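You operate a simulated robot arm through the tools that you are given. There is no shell and no other tool. Be economical: measure what you need, move in short steps, check, and stop when the job is done.

You run a simulated robot arm. Do the job below in one go: nothing can be reset, and whatever is moved stays where it is left.

Task
Take the marked jug and leave it on the teal plate.
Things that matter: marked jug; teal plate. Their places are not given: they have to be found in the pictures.

The check looks at the end state, three seconds after you hand in, the way a careful person would. Anything else that was tipped, shoved, dropped, spilled or broken makes it a failure.

Robot
A 7-joint arm with a two-finger parallel gripper, fixed in place. Base frame: the origin is at the foot of the arm, x ahead of it, y to its left, z up; the work surface is at about z = 0. Units: m, degrees, N and s.
With the tool pointing down near the work surface it reaches from about 0.24 to 0.62 m from the base axis. Its first joint turns from -66.0 to 66.0 degrees. Payload 2.6 kg.
The tool frame sits at the grasp point between the pads (the TCP): z along the fingers, y along the line on which they close. The tips reach 0.03 m beyond it. Largest opening 0.094 m; finger width 0.028, thickness 0.01; the body of the gripper, 0.05 by 0.096 m, starts 0.055 m behind the TCP.
Orientation is that of the tool frame in the base frame, as a unit quaternion [w, x, y, z]. With the fingers straight down and closing along the base's y, the tool's x points along the base's -x, its y along +y and its z along -z.

Tools
- The arm moves only by the tool servo_tool. Its argument "series" is a list of rows, each an object (a shift or turn left out is 0, a gripper value left out holds the last) with "dp": the shift along the tool's x, y, z in m, a list of three; "spin": the turn about the tool's z in degrees; "hand": the gripper command, from -1 (shut) to 1 (fully open), values between in proportion. In form: [{"dp": [dx, dy, dz], "spin": spin, "hand": hand}, ...]. A call has 1 to 8 rows; each row is the pose to reach, as a shift and turn from the pose commanded when the call began, along the tool's axes at that moment. Rows are played at 5 a second. More than 0.05 m and 8.6 degrees between two rows, or a gripper value outside its range, and nothing of the call is played. Where a pose cannot be reached the arm comes as near as it can. A force on the tool above 40 N (or 10 N above the force at the start of the call, whichever is more), or a blocked arm, ends the call early, and 0.2 s more pass. Each finger travels about 0.072 m/s and halts on what it meets, pressing with about 26 N; the grip force reading is that of the motor and also rises with nothing between the fingers. The clock runs only during rows and for 0.2 s after the last one: add rows that repeat a pose to give the fingers time. It gives the time, the measured TCP pose, the force on the tool (base axes), the opening and the grip force at its end, in the units of the frame above (readings bear some noise), and new pictures: "show" is both (left out), scene, wrist or none.
- Cameras (640 x 400 px; columns grow to the right, rows downward): "scene" is fixed at [0.0324, 0.4289, 0.5685]; the picture's right is [-0.81, -0.59, 0.00], its down [-0.30, 0.42, -0.86] and it looks along [0.50, -0.69, -0.52] (base axes); focal length 340 px, centre (320, 200). "wrist" rides on the gripper at [0.076, 0.014, -0.103] in the tool frame; the picture's right is [-0.18, 0.98, 0.00], its down [-0.75, -0.14, -0.64] and it looks along [-0.63, -0.12, 0.77] (tool axes); focal length 243 px, centre (320, 200).
- pixel_to_xyz(camera, pixels): for up to 12 pixels [column, row] of the newest picture of that camera ("zoom" is the newest enlarged one), the place [x, y, z] in the base frame of the surface seen there, good to about 0.003 m. The clock stands still meanwhile.
- enlarge(camera, box): a new picture of the part [left, top, right, bottom] of that camera's present view, enlarged. The clock stands still meanwhile.
- sign_off(): hands the job in; it is judged then, once.

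Work in short steps. Measure before you move; look again where a grasp or a placing could have gone wrong, and mend it. You have 60 turns and 200 pictures in all, those below and enlarged ones among them. Open the gripper and draw the arm clear of the work before you hand the job in, unless the task says otherwise; then end with one line.

The tools are called as name(argument=value, ...) on one line, values as JSON. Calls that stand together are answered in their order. servo_tool: Moves the arm, as the interface text tells. Its arguments: {"type":"object","properties":{"series":{"type":"array"},"show":{"type":"string","enum":["both","scene","wrist","none"]}},"required":["series"]} The other tools are called the same way: pixel_to_xyz (camera, pixels) gives the place of the surface under pixels of a picture; enlarge (camera, box) takes an enlarged picture of a part of a camera's view; sign_off () hands the job in.

At the start:

```text
time_s: 0.0
position: [0.3853, -0.075, 0.3]
orientation: [0.0, 0.0, 1.0, 0.001]
force: [-0.6, -0.3, -0.3]
gripper_width: 0.0939
finger_force: 0.0
```

scene: 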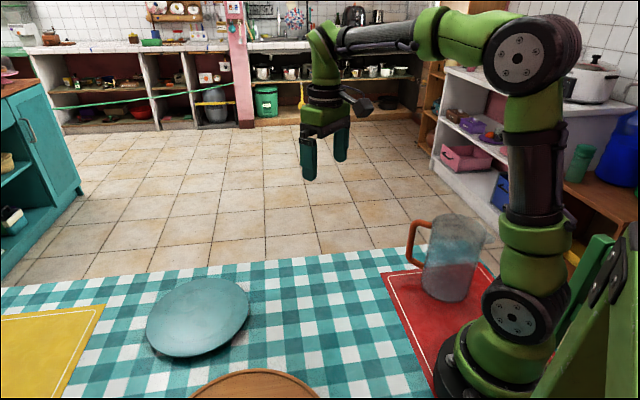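
wrist: 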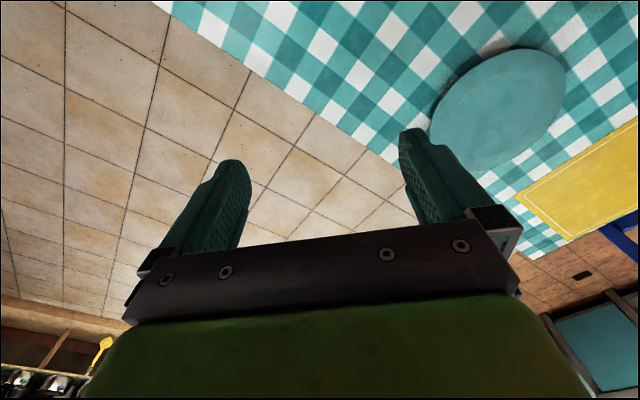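

The jug stands at about (450,258) on the red mat and the teal plate is at about (198,317). I'll enlarge the jug and measure both.

enlarge(camera="scene", box=[380, 190, 520, 320])

pixel_to_xyz(camera="scene", pixels=[[198, 317], [148, 325], [248, 305], [190, 355], [205, 281], [445, 299], [450, 260], [412, 240], [418, 222], [458, 216], [485, 238], [427, 228]])

```text
3.08 times, centred on (450, 255) of scene
```

zoom: 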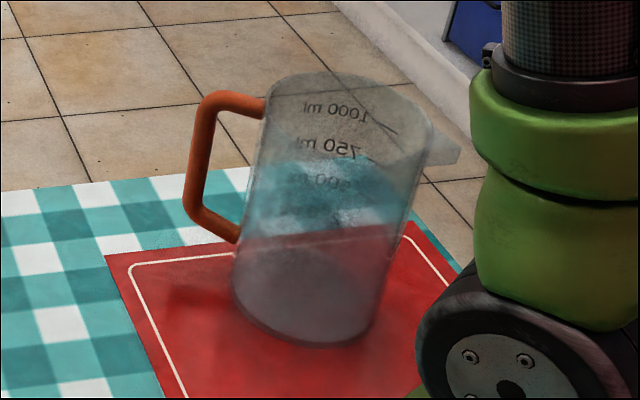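

```text
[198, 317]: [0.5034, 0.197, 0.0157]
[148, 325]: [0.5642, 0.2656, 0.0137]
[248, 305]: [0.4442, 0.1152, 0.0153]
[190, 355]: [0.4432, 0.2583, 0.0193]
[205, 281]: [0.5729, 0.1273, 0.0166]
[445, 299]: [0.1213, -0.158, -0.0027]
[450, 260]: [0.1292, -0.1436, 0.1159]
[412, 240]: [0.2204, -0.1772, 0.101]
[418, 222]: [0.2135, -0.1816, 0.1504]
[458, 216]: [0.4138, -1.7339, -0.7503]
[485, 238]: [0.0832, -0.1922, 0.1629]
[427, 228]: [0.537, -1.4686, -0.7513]
```

The jug is a clear measuring jug with printed marks and an orange handle facing +x. I'll measure the handle and body more finely from the zoom.

pixel_to_xyz(camera="zoom", pixels=[[205, 110], [240, 100], [258, 106], [195, 150], [203, 150], [192, 200], [210, 222], [235, 236], [240, 280], [300, 330], [365, 325], [345, 112]])

pixel_to_xyz(camera="zoom", pixels=[[300, 200], [260, 200], [380, 200], [400, 150], [430, 140], [280, 100], [450, 150], [340, 80], [250, 250], [320, 300], [375, 270], [425, 120]])

```text
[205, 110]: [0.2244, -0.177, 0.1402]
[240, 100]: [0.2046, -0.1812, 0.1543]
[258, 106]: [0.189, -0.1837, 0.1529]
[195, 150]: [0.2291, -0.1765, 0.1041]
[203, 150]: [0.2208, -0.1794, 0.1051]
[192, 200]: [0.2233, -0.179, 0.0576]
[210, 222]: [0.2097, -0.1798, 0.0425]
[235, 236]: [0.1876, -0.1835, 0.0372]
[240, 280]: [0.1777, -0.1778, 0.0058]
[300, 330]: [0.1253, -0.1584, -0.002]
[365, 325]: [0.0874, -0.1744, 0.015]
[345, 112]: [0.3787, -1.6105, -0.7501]
```

```text
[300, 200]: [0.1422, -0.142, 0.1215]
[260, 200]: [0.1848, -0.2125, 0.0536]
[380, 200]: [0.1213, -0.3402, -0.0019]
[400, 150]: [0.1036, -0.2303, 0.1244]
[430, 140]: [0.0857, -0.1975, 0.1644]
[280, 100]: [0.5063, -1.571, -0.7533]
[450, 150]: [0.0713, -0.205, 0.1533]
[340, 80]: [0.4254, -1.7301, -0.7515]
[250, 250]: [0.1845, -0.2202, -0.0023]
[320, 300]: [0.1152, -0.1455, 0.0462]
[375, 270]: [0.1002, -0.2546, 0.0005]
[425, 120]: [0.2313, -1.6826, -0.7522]
```

The handle's vertical bar is centred near (0.227,-0.182), spanning z 0.05–0.15, with the jug axis near (0.13,-0.19). I move above the bar at z 0.3, with fingers open across it.

servo_tool(series=[{"dp": [0.032, -0.021, 0], "spin": -1, "hand": 1}, {"dp": [0.064, -0.043, 0], "spin": -2}, {"dp": [0.096, -0.064, 0], "spin": -3}, {"dp": [0.128, -0.086, 0], "spin": -4}, {"dp": [0.158, -0.107, 0], "spin": -5}, {"dp": [0.158, -0.107, 0], "spin": -5}])

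```text
time_s: 1.4
position: [0.2273, -0.1804, 0.2998]
orientation: [0.0, -0.043, 0.999, 0.001]
force: [0.4, -0.4, -0.2]
gripper_width: 0.0941
finger_force: 0.1
```

scene: 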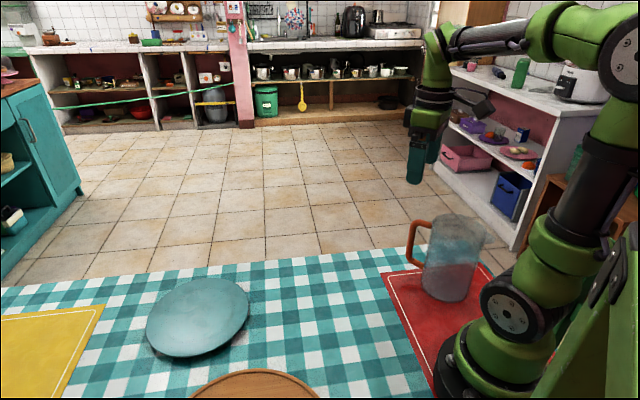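
wrist: 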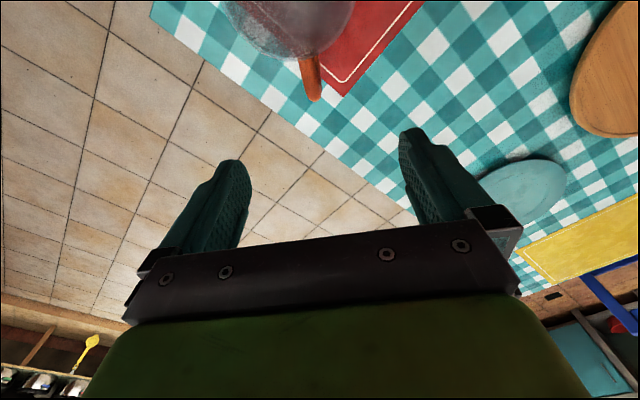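

The handle shows at (300–320,60–100) in the wrist view, between the fingers. I'll measure it from this angle.

pixel_to_xyz(camera="wrist", pixels=[[302, 62], [307, 72], [313, 85], [315, 97], [306, 85], [319, 85], [348, 15], [240, 20], [330, 40], [275, 52]])

enlarge(camera="wrist", box=[220, 0, 420, 125])

```text
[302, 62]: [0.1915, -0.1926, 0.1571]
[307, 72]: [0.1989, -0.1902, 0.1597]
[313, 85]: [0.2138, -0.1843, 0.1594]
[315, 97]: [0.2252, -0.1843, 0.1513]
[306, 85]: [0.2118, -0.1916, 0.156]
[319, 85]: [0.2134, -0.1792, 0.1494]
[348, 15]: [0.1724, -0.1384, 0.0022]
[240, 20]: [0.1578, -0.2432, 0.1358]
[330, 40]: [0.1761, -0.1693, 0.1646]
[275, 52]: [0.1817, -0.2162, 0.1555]
```

```text
3.20 times, centred on (320, 62) of wrist
```

zoom: 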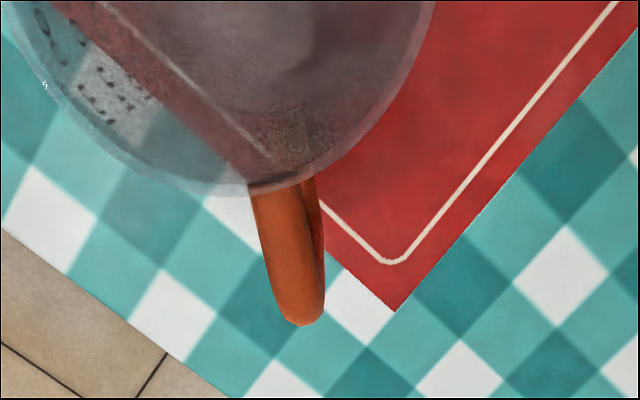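

The handle runs about 12° off the x axis, bar centre near (0.226,-0.183). I turn slightly and come down in two stages.

servo_tool(series=[{"dp": [0.001, -0.003, 0.0], "spin": -6}, {"dp": [0.001, -0.003, 0.035], "spin": -6}, {"dp": [0.001, -0.003, 0.07], "spin": -6}, {"dp": [0.001, -0.003, 0.095], "spin": -6}, {"dp": [0.001, -0.003, 0.095], "spin": -6}])

```text
time_s: 2.6
position: [0.2261, -0.1857, 0.2056]
orientation: [0.0, -0.096, 0.995, -0.001]
force: [-0.2, -1.0, 0.2]
gripper_width: 0.0942
finger_force: 0.0
```

scene: 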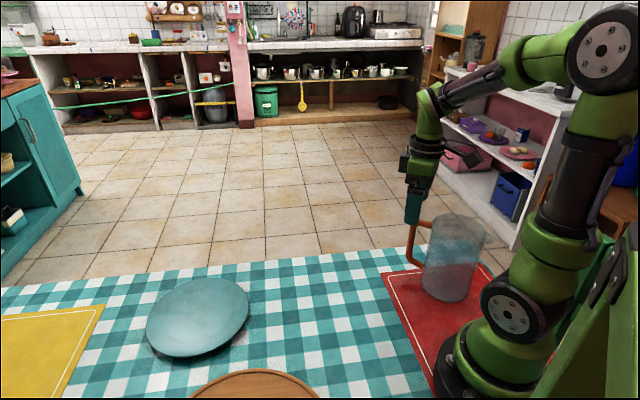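
wrist: 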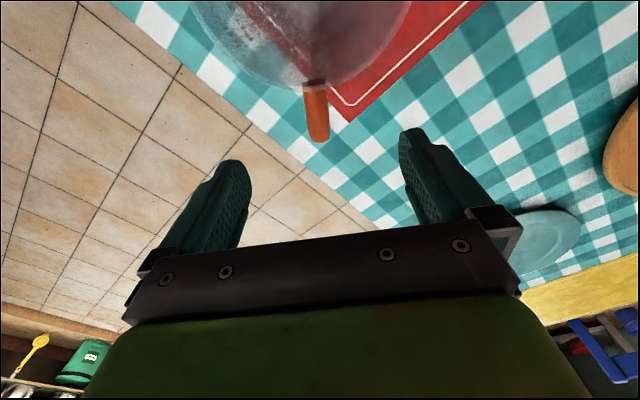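

Handle (315,110) is centred between the fingers. Descend to z ≈ 0.115.

servo_tool(series=[{"dp": [0, 0.001, 0.03]}, {"dp": [0, 0.002, 0.06]}, {"dp": [0, 0.002, 0.08]}, {"dp": [0, 0.002, 0.09]}, {"dp": [0, 0.002, 0.09]}])

```text
time_s: 3.8
position: [0.2254, -0.1844, 0.1155]
orientation: [0.0, -0.096, 0.995, 0.0]
force: [-0.4, 0.3, 0.3]
gripper_width: 0.0939
finger_force: 0.1
```

scene: 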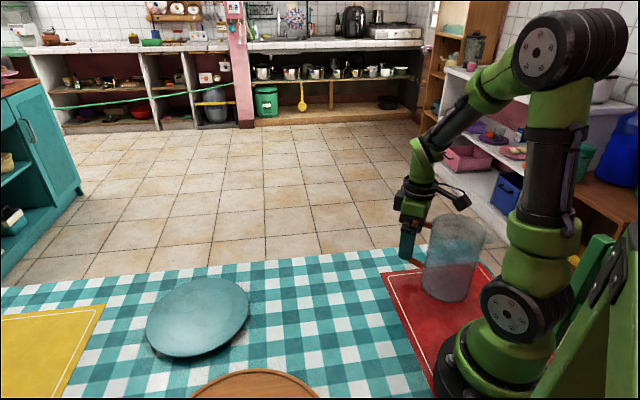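
wrist: 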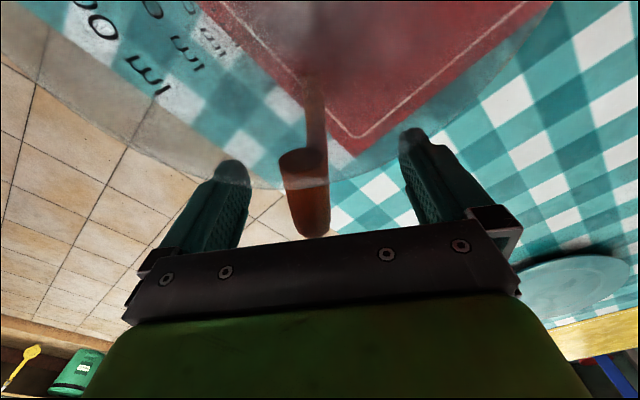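

The handle end is at about (308,210). I check its place against the TCP before closing.

pixel_to_xyz(camera="wrist", pixels=[[305, 160], [305, 190], [308, 220], [310, 232], [288, 200], [328, 200], [245, 190], [405, 170]])

```text
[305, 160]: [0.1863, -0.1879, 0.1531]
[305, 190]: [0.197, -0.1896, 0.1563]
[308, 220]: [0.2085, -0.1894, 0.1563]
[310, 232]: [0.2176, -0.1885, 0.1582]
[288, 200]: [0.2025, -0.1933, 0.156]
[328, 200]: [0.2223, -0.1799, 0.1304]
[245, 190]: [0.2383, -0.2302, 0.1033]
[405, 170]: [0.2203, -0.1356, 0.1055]
```

Handle centre y is about -0.187 versus TCP -0.184; I shift 2 mm and close.

servo_tool(series=[{"dp": [0, -0.002, 0], "hand": 1}, {"dp": [0, -0.002, 0], "hand": -0.3}, {"dp": [0, -0.002, 0], "hand": -0.5}, {"dp": [0, -0.002, 0], "hand": -0.7}, {"dp": [0, -0.002, 0], "hand": -1}, {"dp": [0, -0.002, 0], "hand": -1}, {"dp": [0, -0.002, 0], "hand": -1}])

```text
time_s: 5.4
position: [0.2264, -0.1871, 0.1166]
orientation: [0.0, -0.096, 0.995, 0.0]
force: [-0.9, 0.8, 0.0]
gripper_width: 0.0178
finger_force: 25.8
```

scene: 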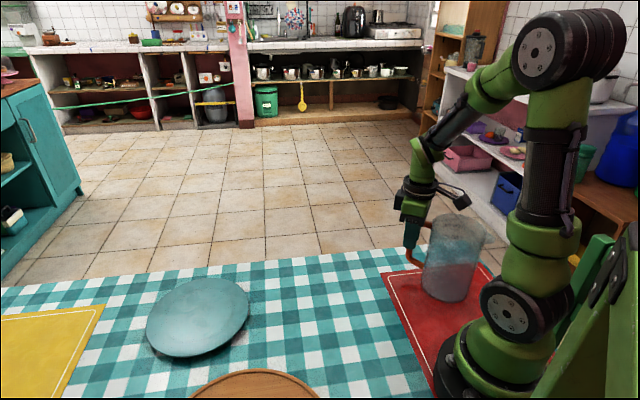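
wrist: 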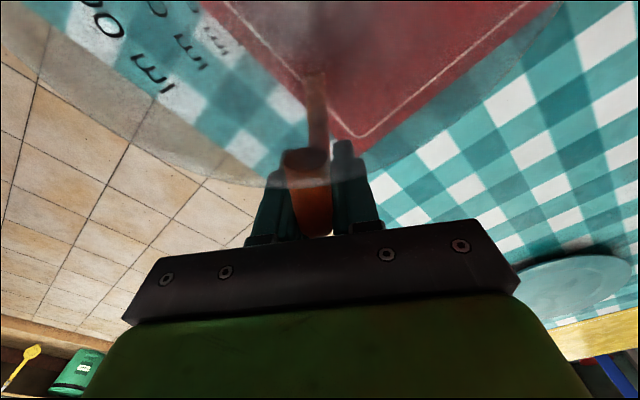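

The handle is gripped (width 0.018, force 26 N). I lift slowly by 2 cm first to see whether it holds and stays upright.

servo_tool(series=[{"dp": [0, 0, -0.003]}, {"dp": [0, 0, -0.007]}, {"dp": [0, 0, -0.012]}, {"dp": [0, 0, -0.017]}, {"dp": [0, 0, -0.02]}, {"dp": [0, 0, -0.02]}])

enlarge(camera="scene", box=[380, 190, 520, 320])

```text
time_s: 6.8
position: [0.2273, -0.186, 0.1354]
orientation: [-0.001, -0.095, 0.995, 0.0]
force: [0.8, 0.7, -1.6]
gripper_width: 0.0178
finger_force: 26.2
```

scene: 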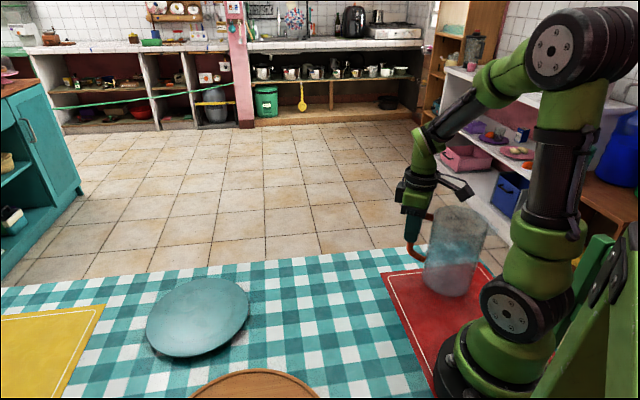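
wrist: 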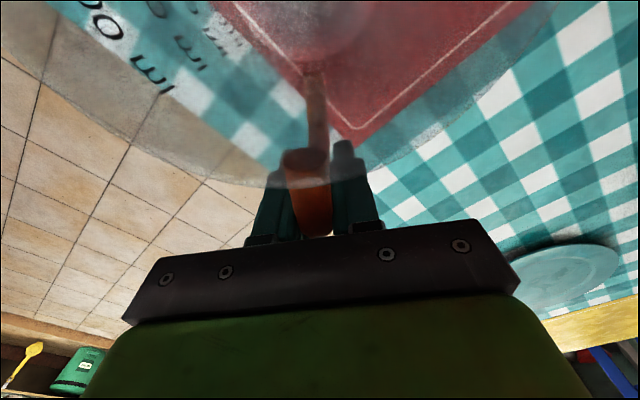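

```text
3.08 times, centred on (450, 255) of scene
```

zoom: 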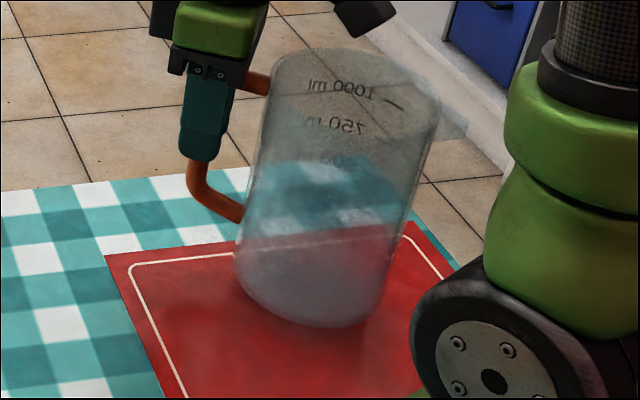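

It holds level, the jug is light. I lift another 8 cm and back it away from the base a little (+x).

servo_tool(series=[{"dp": [0, 0, -0.015]}, {"dp": [0, 0, -0.035]}, {"dp": [0, 0, -0.055]}, {"dp": [0, 0, -0.075]}, {"dp": [-0.015, 0, -0.085]}, {"dp": [-0.035, 0, -0.085]}, {"dp": [-0.05, 0, -0.085]}, {"dp": [-0.05, 0, -0.085]}])

```text
time_s: 8.6
position: [0.2753, -0.177, 0.2215]
orientation: [0.0, -0.096, 0.995, -0.001]
force: [-0.8, 0.1, -2.4]
gripper_width: 0.0177
finger_force: 26.0
```

scene: 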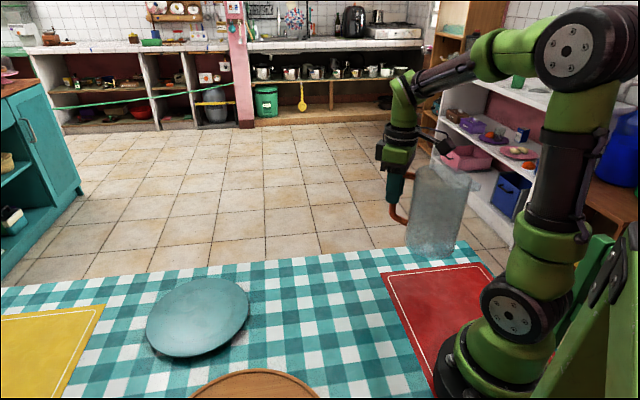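
wrist: 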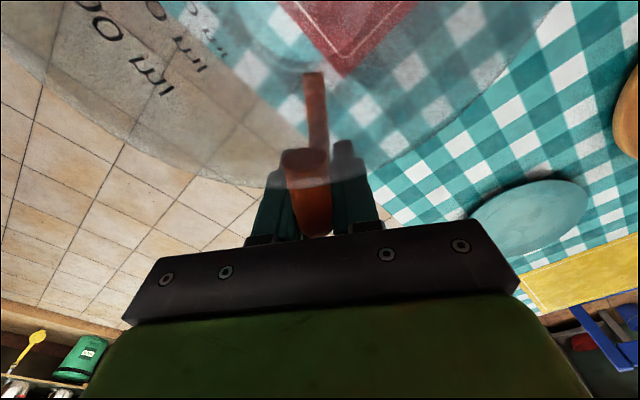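

Jug held clear of the table. I carry it towards the plate, first half with 45° of turn.

servo_tool(series=[{"dp": [-0.0218, 0.03, 0], "spin": -6.4}, {"dp": [-0.0437, 0.06, 0], "spin": -12.8}, {"dp": [-0.0656, 0.09, 0], "spin": -19.2}, {"dp": [-0.0874, 0.12, 0], "spin": -25.6}, {"dp": [-0.1093, 0.15, 0], "spin": -32}, {"dp": [-0.1311, 0.18, 0], "spin": -38.4}, {"dp": [-0.153, 0.21, 0], "spin": -45}, {"dp": [-0.153, 0.21, 0], "spin": -45}])

```text
time_s: 10.4
position: [0.3854, 0.0578, 0.2177]
orientation: [0.0, -0.47, 0.883, 0.0]
force: [-0.1, 0.4, -2.1]
gripper_width: 0.0176
finger_force: 25.8
```

scene: 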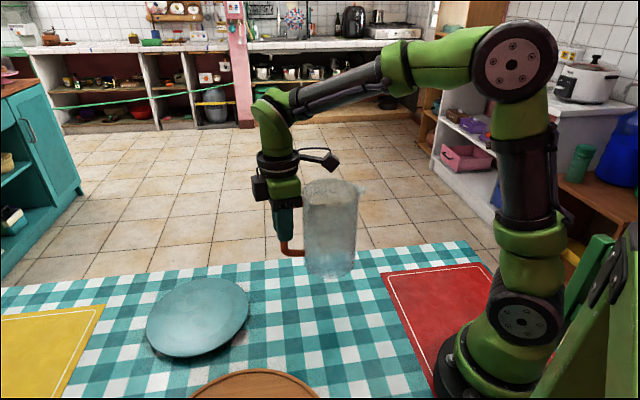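
wrist: 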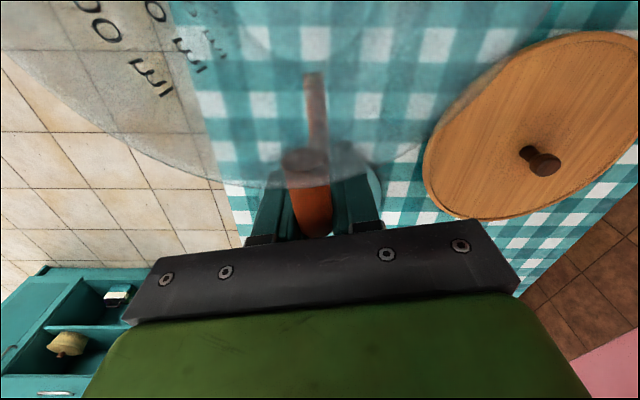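

Still level. Second half: carry on to above the plate at TCP ≈ (0.485,0.29) with 45° more turn.

servo_tool(series=[{"dp": [-0.0354, 0.0067, 0], "spin": -6.4}, {"dp": [-0.0709, 0.0134, 0], "spin": -12.8}, {"dp": [-0.1063, 0.02, 0], "spin": -19.2}, {"dp": [-0.1417, 0.0267, 0], "spin": -25.6}, {"dp": [-0.1771, 0.0334, 0], "spin": -32}, {"dp": [-0.2126, 0.0401, 0], "spin": -38.4}, {"dp": [-0.248, 0.0468, 0], "spin": -45}, {"dp": [-0.248, 0.0468, 0], "spin": -45}])

```text
time_s: 12.2
position: [0.4886, 0.292, 0.2207]
orientation: [0.001, 0.772, -0.636, -0.001]
force: [1.6, 0.4, -2.3]
gripper_width: 0.0178
finger_force: 25.9
```

scene: 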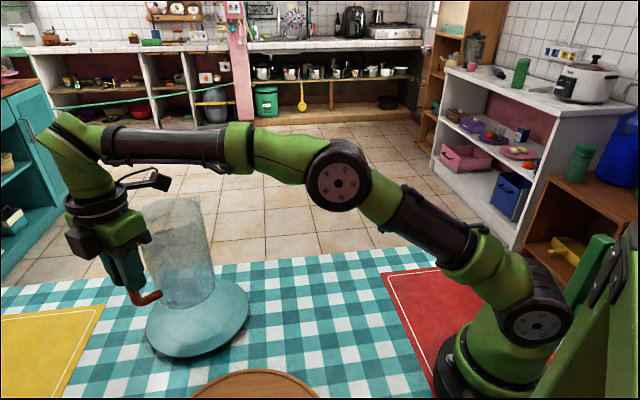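
wrist: 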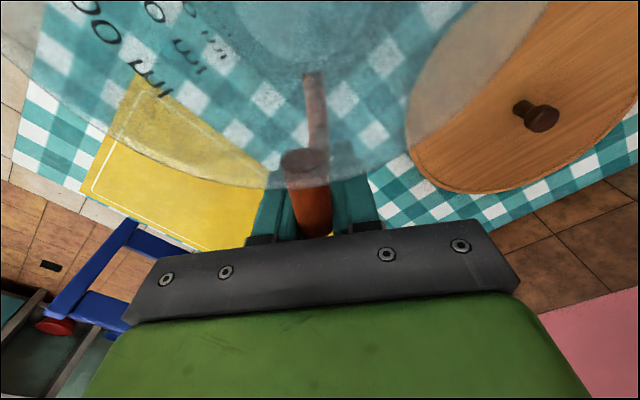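

The jug hovers above the plate. I enlarge to locate the jug's base relative to the plate.

enlarge(camera="scene", box=[100, 180, 280, 370])

```text
2.11 times, centred on (190, 275) of scene
```

zoom: 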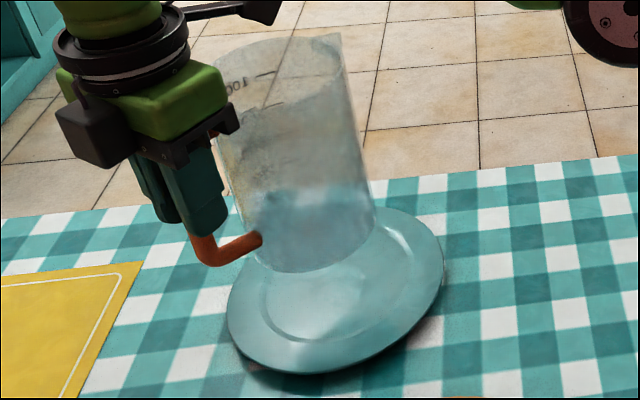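

I measure points on the jug and plate here to fix the offset.

pixel_to_xyz(camera="zoom", pixels=[[258, 240], [300, 262], [330, 262], [368, 230], [320, 225], [345, 200], [290, 200], [335, 300], [232, 310], [443, 260], [285, 368], [330, 345]])

pixel_to_xyz(camera="wrist", pixels=[[315, 72], [315, 30], [250, 30], [385, 30], [300, 165], [270, 187], [390, 162], [180, 160], [315, 120]])

```text
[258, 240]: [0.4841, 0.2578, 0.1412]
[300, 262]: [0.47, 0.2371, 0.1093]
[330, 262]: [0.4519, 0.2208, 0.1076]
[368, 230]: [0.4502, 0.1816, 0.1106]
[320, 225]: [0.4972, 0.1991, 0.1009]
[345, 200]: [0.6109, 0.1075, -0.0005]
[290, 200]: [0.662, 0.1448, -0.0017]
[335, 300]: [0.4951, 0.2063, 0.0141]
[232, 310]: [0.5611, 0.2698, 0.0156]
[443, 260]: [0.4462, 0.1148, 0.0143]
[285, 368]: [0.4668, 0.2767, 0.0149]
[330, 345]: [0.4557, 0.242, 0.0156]
```

```text
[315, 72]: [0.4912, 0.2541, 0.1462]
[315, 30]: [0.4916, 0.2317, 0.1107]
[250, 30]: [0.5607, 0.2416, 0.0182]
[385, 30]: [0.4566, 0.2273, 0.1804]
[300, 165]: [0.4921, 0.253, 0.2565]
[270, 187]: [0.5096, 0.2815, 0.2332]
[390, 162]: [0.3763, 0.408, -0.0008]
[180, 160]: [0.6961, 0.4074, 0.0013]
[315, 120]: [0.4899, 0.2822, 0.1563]
```

Jug axis ≈ (0.491,0.200), plate centre ≈ (0.505,0.192), so I shift by (+0.013,-0.008) and lower 6 cm, expecting contact near TCP z 0.13.

servo_tool(series=[{"dp": [0.005, -0.0055, 0]}, {"dp": [0.0103, -0.0112, 0]}, {"dp": [0.0103, -0.0112, 0.015]}, {"dp": [0.0103, -0.0112, 0.03]}, {"dp": [0.0103, -0.0112, 0.045]}, {"dp": [0.0103, -0.0112, 0.06]}, {"dp": [0.0103, -0.0112, 0.065]}, {"dp": [0.0103, -0.0112, 0.065]}])

enlarge(camera="scene", box=[100, 180, 280, 370])

```text
time_s: 14.0
position: [0.4996, 0.2824, 0.1539]
orientation: [0.0, 0.772, -0.636, -0.001]
force: [0.1, 0.0, -2.4]
gripper_width: 0.0179
finger_force: 26.0
```

scene: 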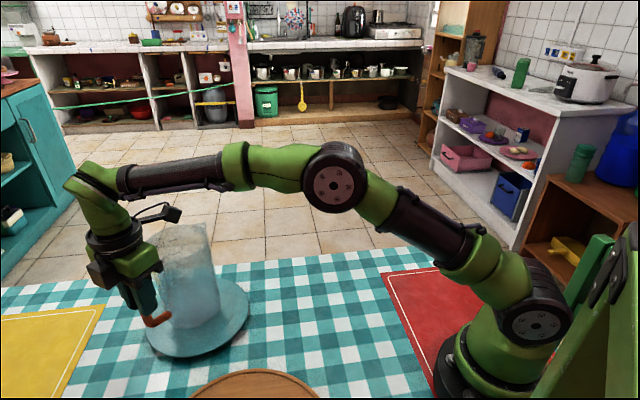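
wrist: 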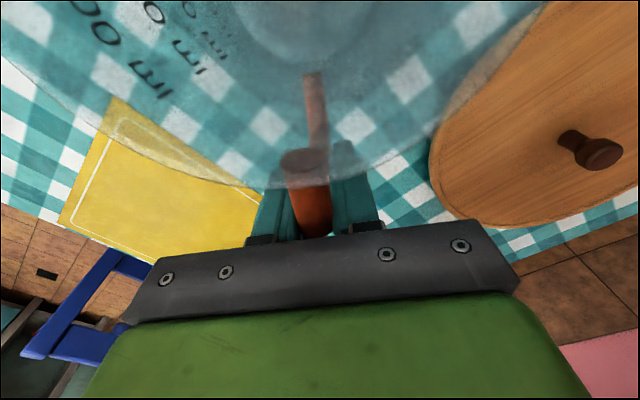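

```text
2.11 times, centred on (190, 275) of scene
```

zoom: 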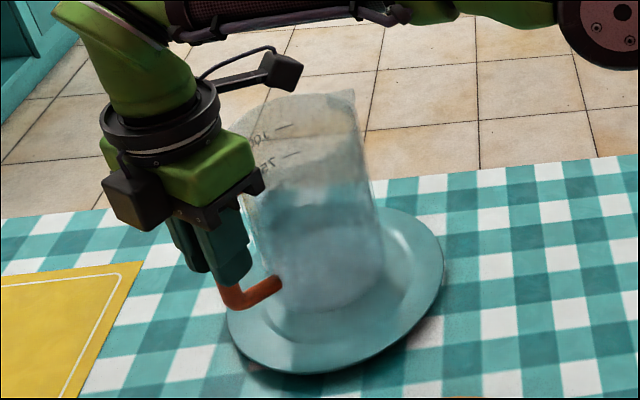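

Well centred. I lower slowly in small steps watching for contact.

servo_tool(series=[{"dp": [0, 0, 0.006]}, {"dp": [0, 0, 0.012]}, {"dp": [0, 0, 0.016]}, {"dp": [0, 0, 0.019]}, {"dp": [0, 0, 0.021]}, {"dp": [0, 0, 0.021]}], show="none")

```text
time_s: 15.4
position: [0.499, 0.2817, 0.1332]
orientation: [0.0, 0.772, -0.636, 0.0]
force: [-0.7, -1.0, -2.4]
gripper_width: 0.0179
finger_force: 26.3
```

No contact yet (force still -2.4 N). Continue 1 mm per step.

servo_tool(series=[{"dp": [0, 0, 0.001]}, {"dp": [0, 0, 0.002]}, {"dp": [0, 0, 0.003]}, {"dp": [0, 0, 0.003]}], show="scene")

enlarge(camera="scene", box=[120, 220, 270, 370])

```text
time_s: 16.4
position: [0.4992, 0.2839, 0.1314]
orientation: [-0.001, 0.771, -0.636, 0.002]
force: [0.3, 2.4, 8.4]
gripper_width: 0.0179
finger_force: 25.9
```

scene: 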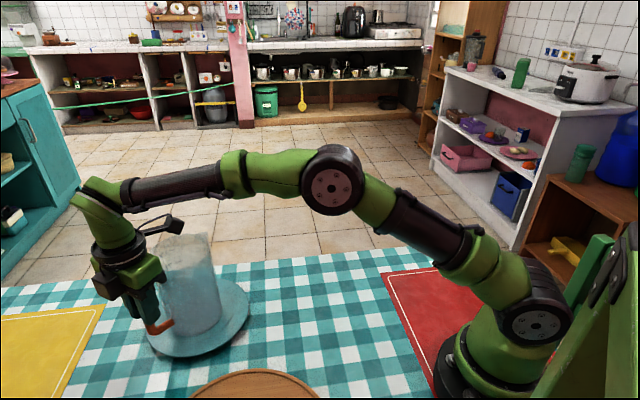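

```text
2.67 times, centred on (195, 295) of scene
```

zoom: 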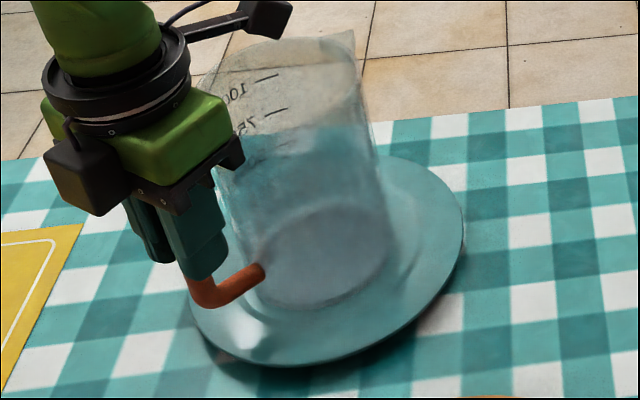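

The jug rests on the plate (8 N up). I ease 1.5 mm up, then open gently.

servo_tool(series=[{"dp": [0, 0, -0.0015]}, {"dp": [0, 0, -0.0015], "hand": -0.55}, {"dp": [0, 0, -0.0015], "hand": -0.3}, {"dp": [0, 0, -0.0015], "hand": 0.1}, {"dp": [0, 0, -0.0015], "hand": 0.4}, {"dp": [0, 0, -0.0015], "hand": 0.4}])

```text
time_s: 17.8
position: [0.4995, 0.2821, 0.1326]
orientation: [0.0, 0.771, -0.636, 0.0]
force: [0.9, 0.1, 0.5]
gripper_width: 0.0658
finger_force: 0.2
```

scene: 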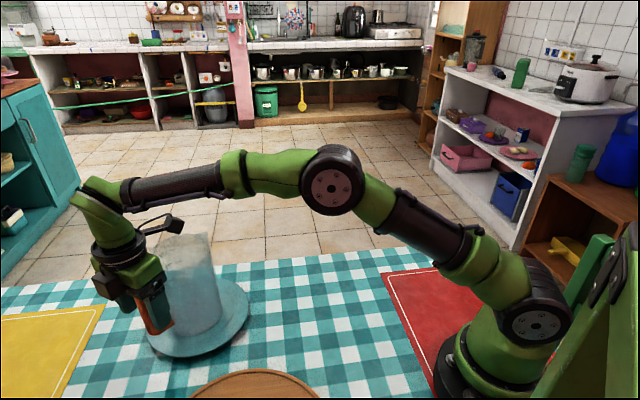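
wrist: 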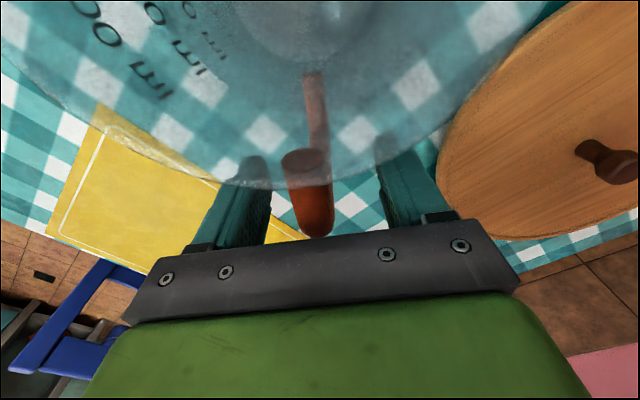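

The handle is free with clearance on both sides. I lift straight up well above the jug.

servo_tool(series=[{"dp": [0, 0, -0.015]}, {"dp": [0, 0, -0.04]}, {"dp": [0, 0, -0.07]}, {"dp": [0, 0, -0.1]}, {"dp": [0, 0, -0.13]}, {"dp": [0, 0, -0.16]}, {"dp": [0, 0, -0.16]}])

enlarge(camera="scene", box=[120, 220, 270, 370])

```text
time_s: 19.4
position: [0.4868, 0.2778, 0.2847]
orientation: [-0.001, 0.771, -0.636, 0.0]
force: [-0.1, 0.0, -0.3]
gripper_width: 0.0658
finger_force: 0.1
out of reach, approached as far as the arm can: row 6, 7
```

scene: 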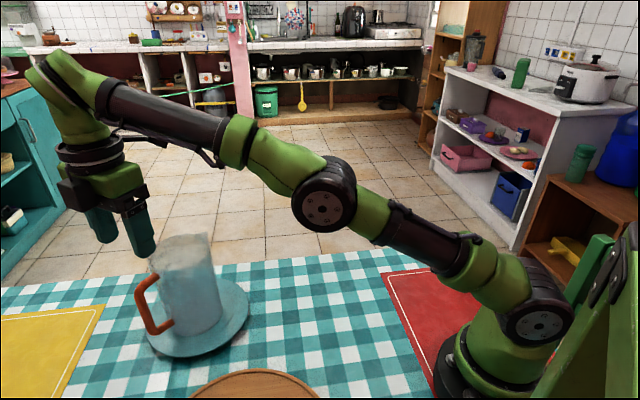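
wrist: 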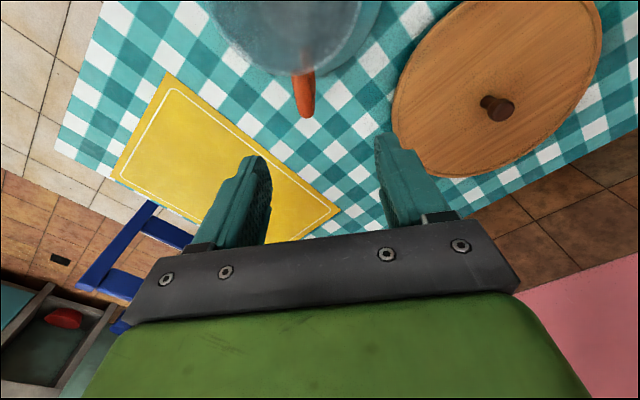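

```text
2.67 times, centred on (195, 295) of scene
```

zoom: 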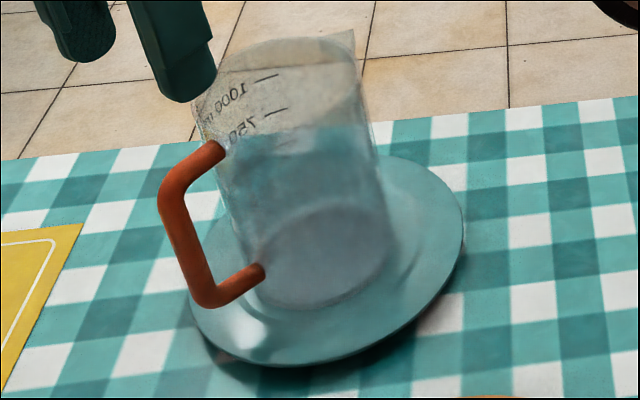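

The jug stands upright, centred on the plate. I draw the arm aside (towards the base) with the gripper fully open.

servo_tool(series=[{"dp": [0.001, 0.025, 0], "hand": 1}, {"dp": [0.003, 0.05, 0]}, {"dp": [0.004, 0.075, 0]}, {"dp": [0.005, 0.1, 0]}, {"dp": [0.006, 0.124, 0]}, {"dp": [0.006, 0.124, 0]}], show="scene")

```text
time_s: 20.8
position: [0.366, 0.2478, 0.2848]
orientation: [0.001, 0.772, -0.636, 0.0]
force: [-0.1, 0.1, -0.5]
gripper_width: 0.0942
finger_force: 0.2
```

scene: 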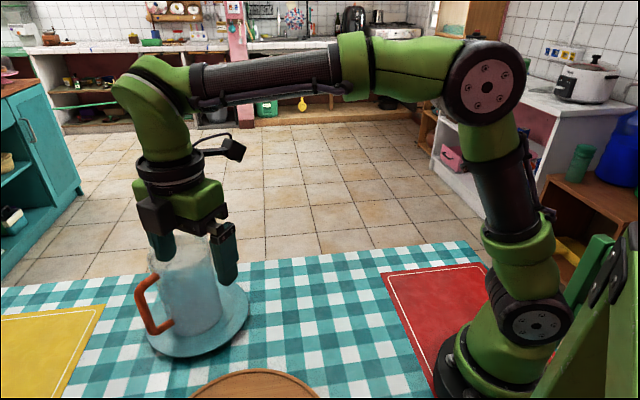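

The arm is clear, the jug rests undisturbed on the plate, and nothing else has moved. I hand the job in.

sign_off()

```text
The job is handed in.
```

The marked jug is standing upright near the centre of the teal plate. The gripper is open, the arm is clear, and nothing else was disturbed.
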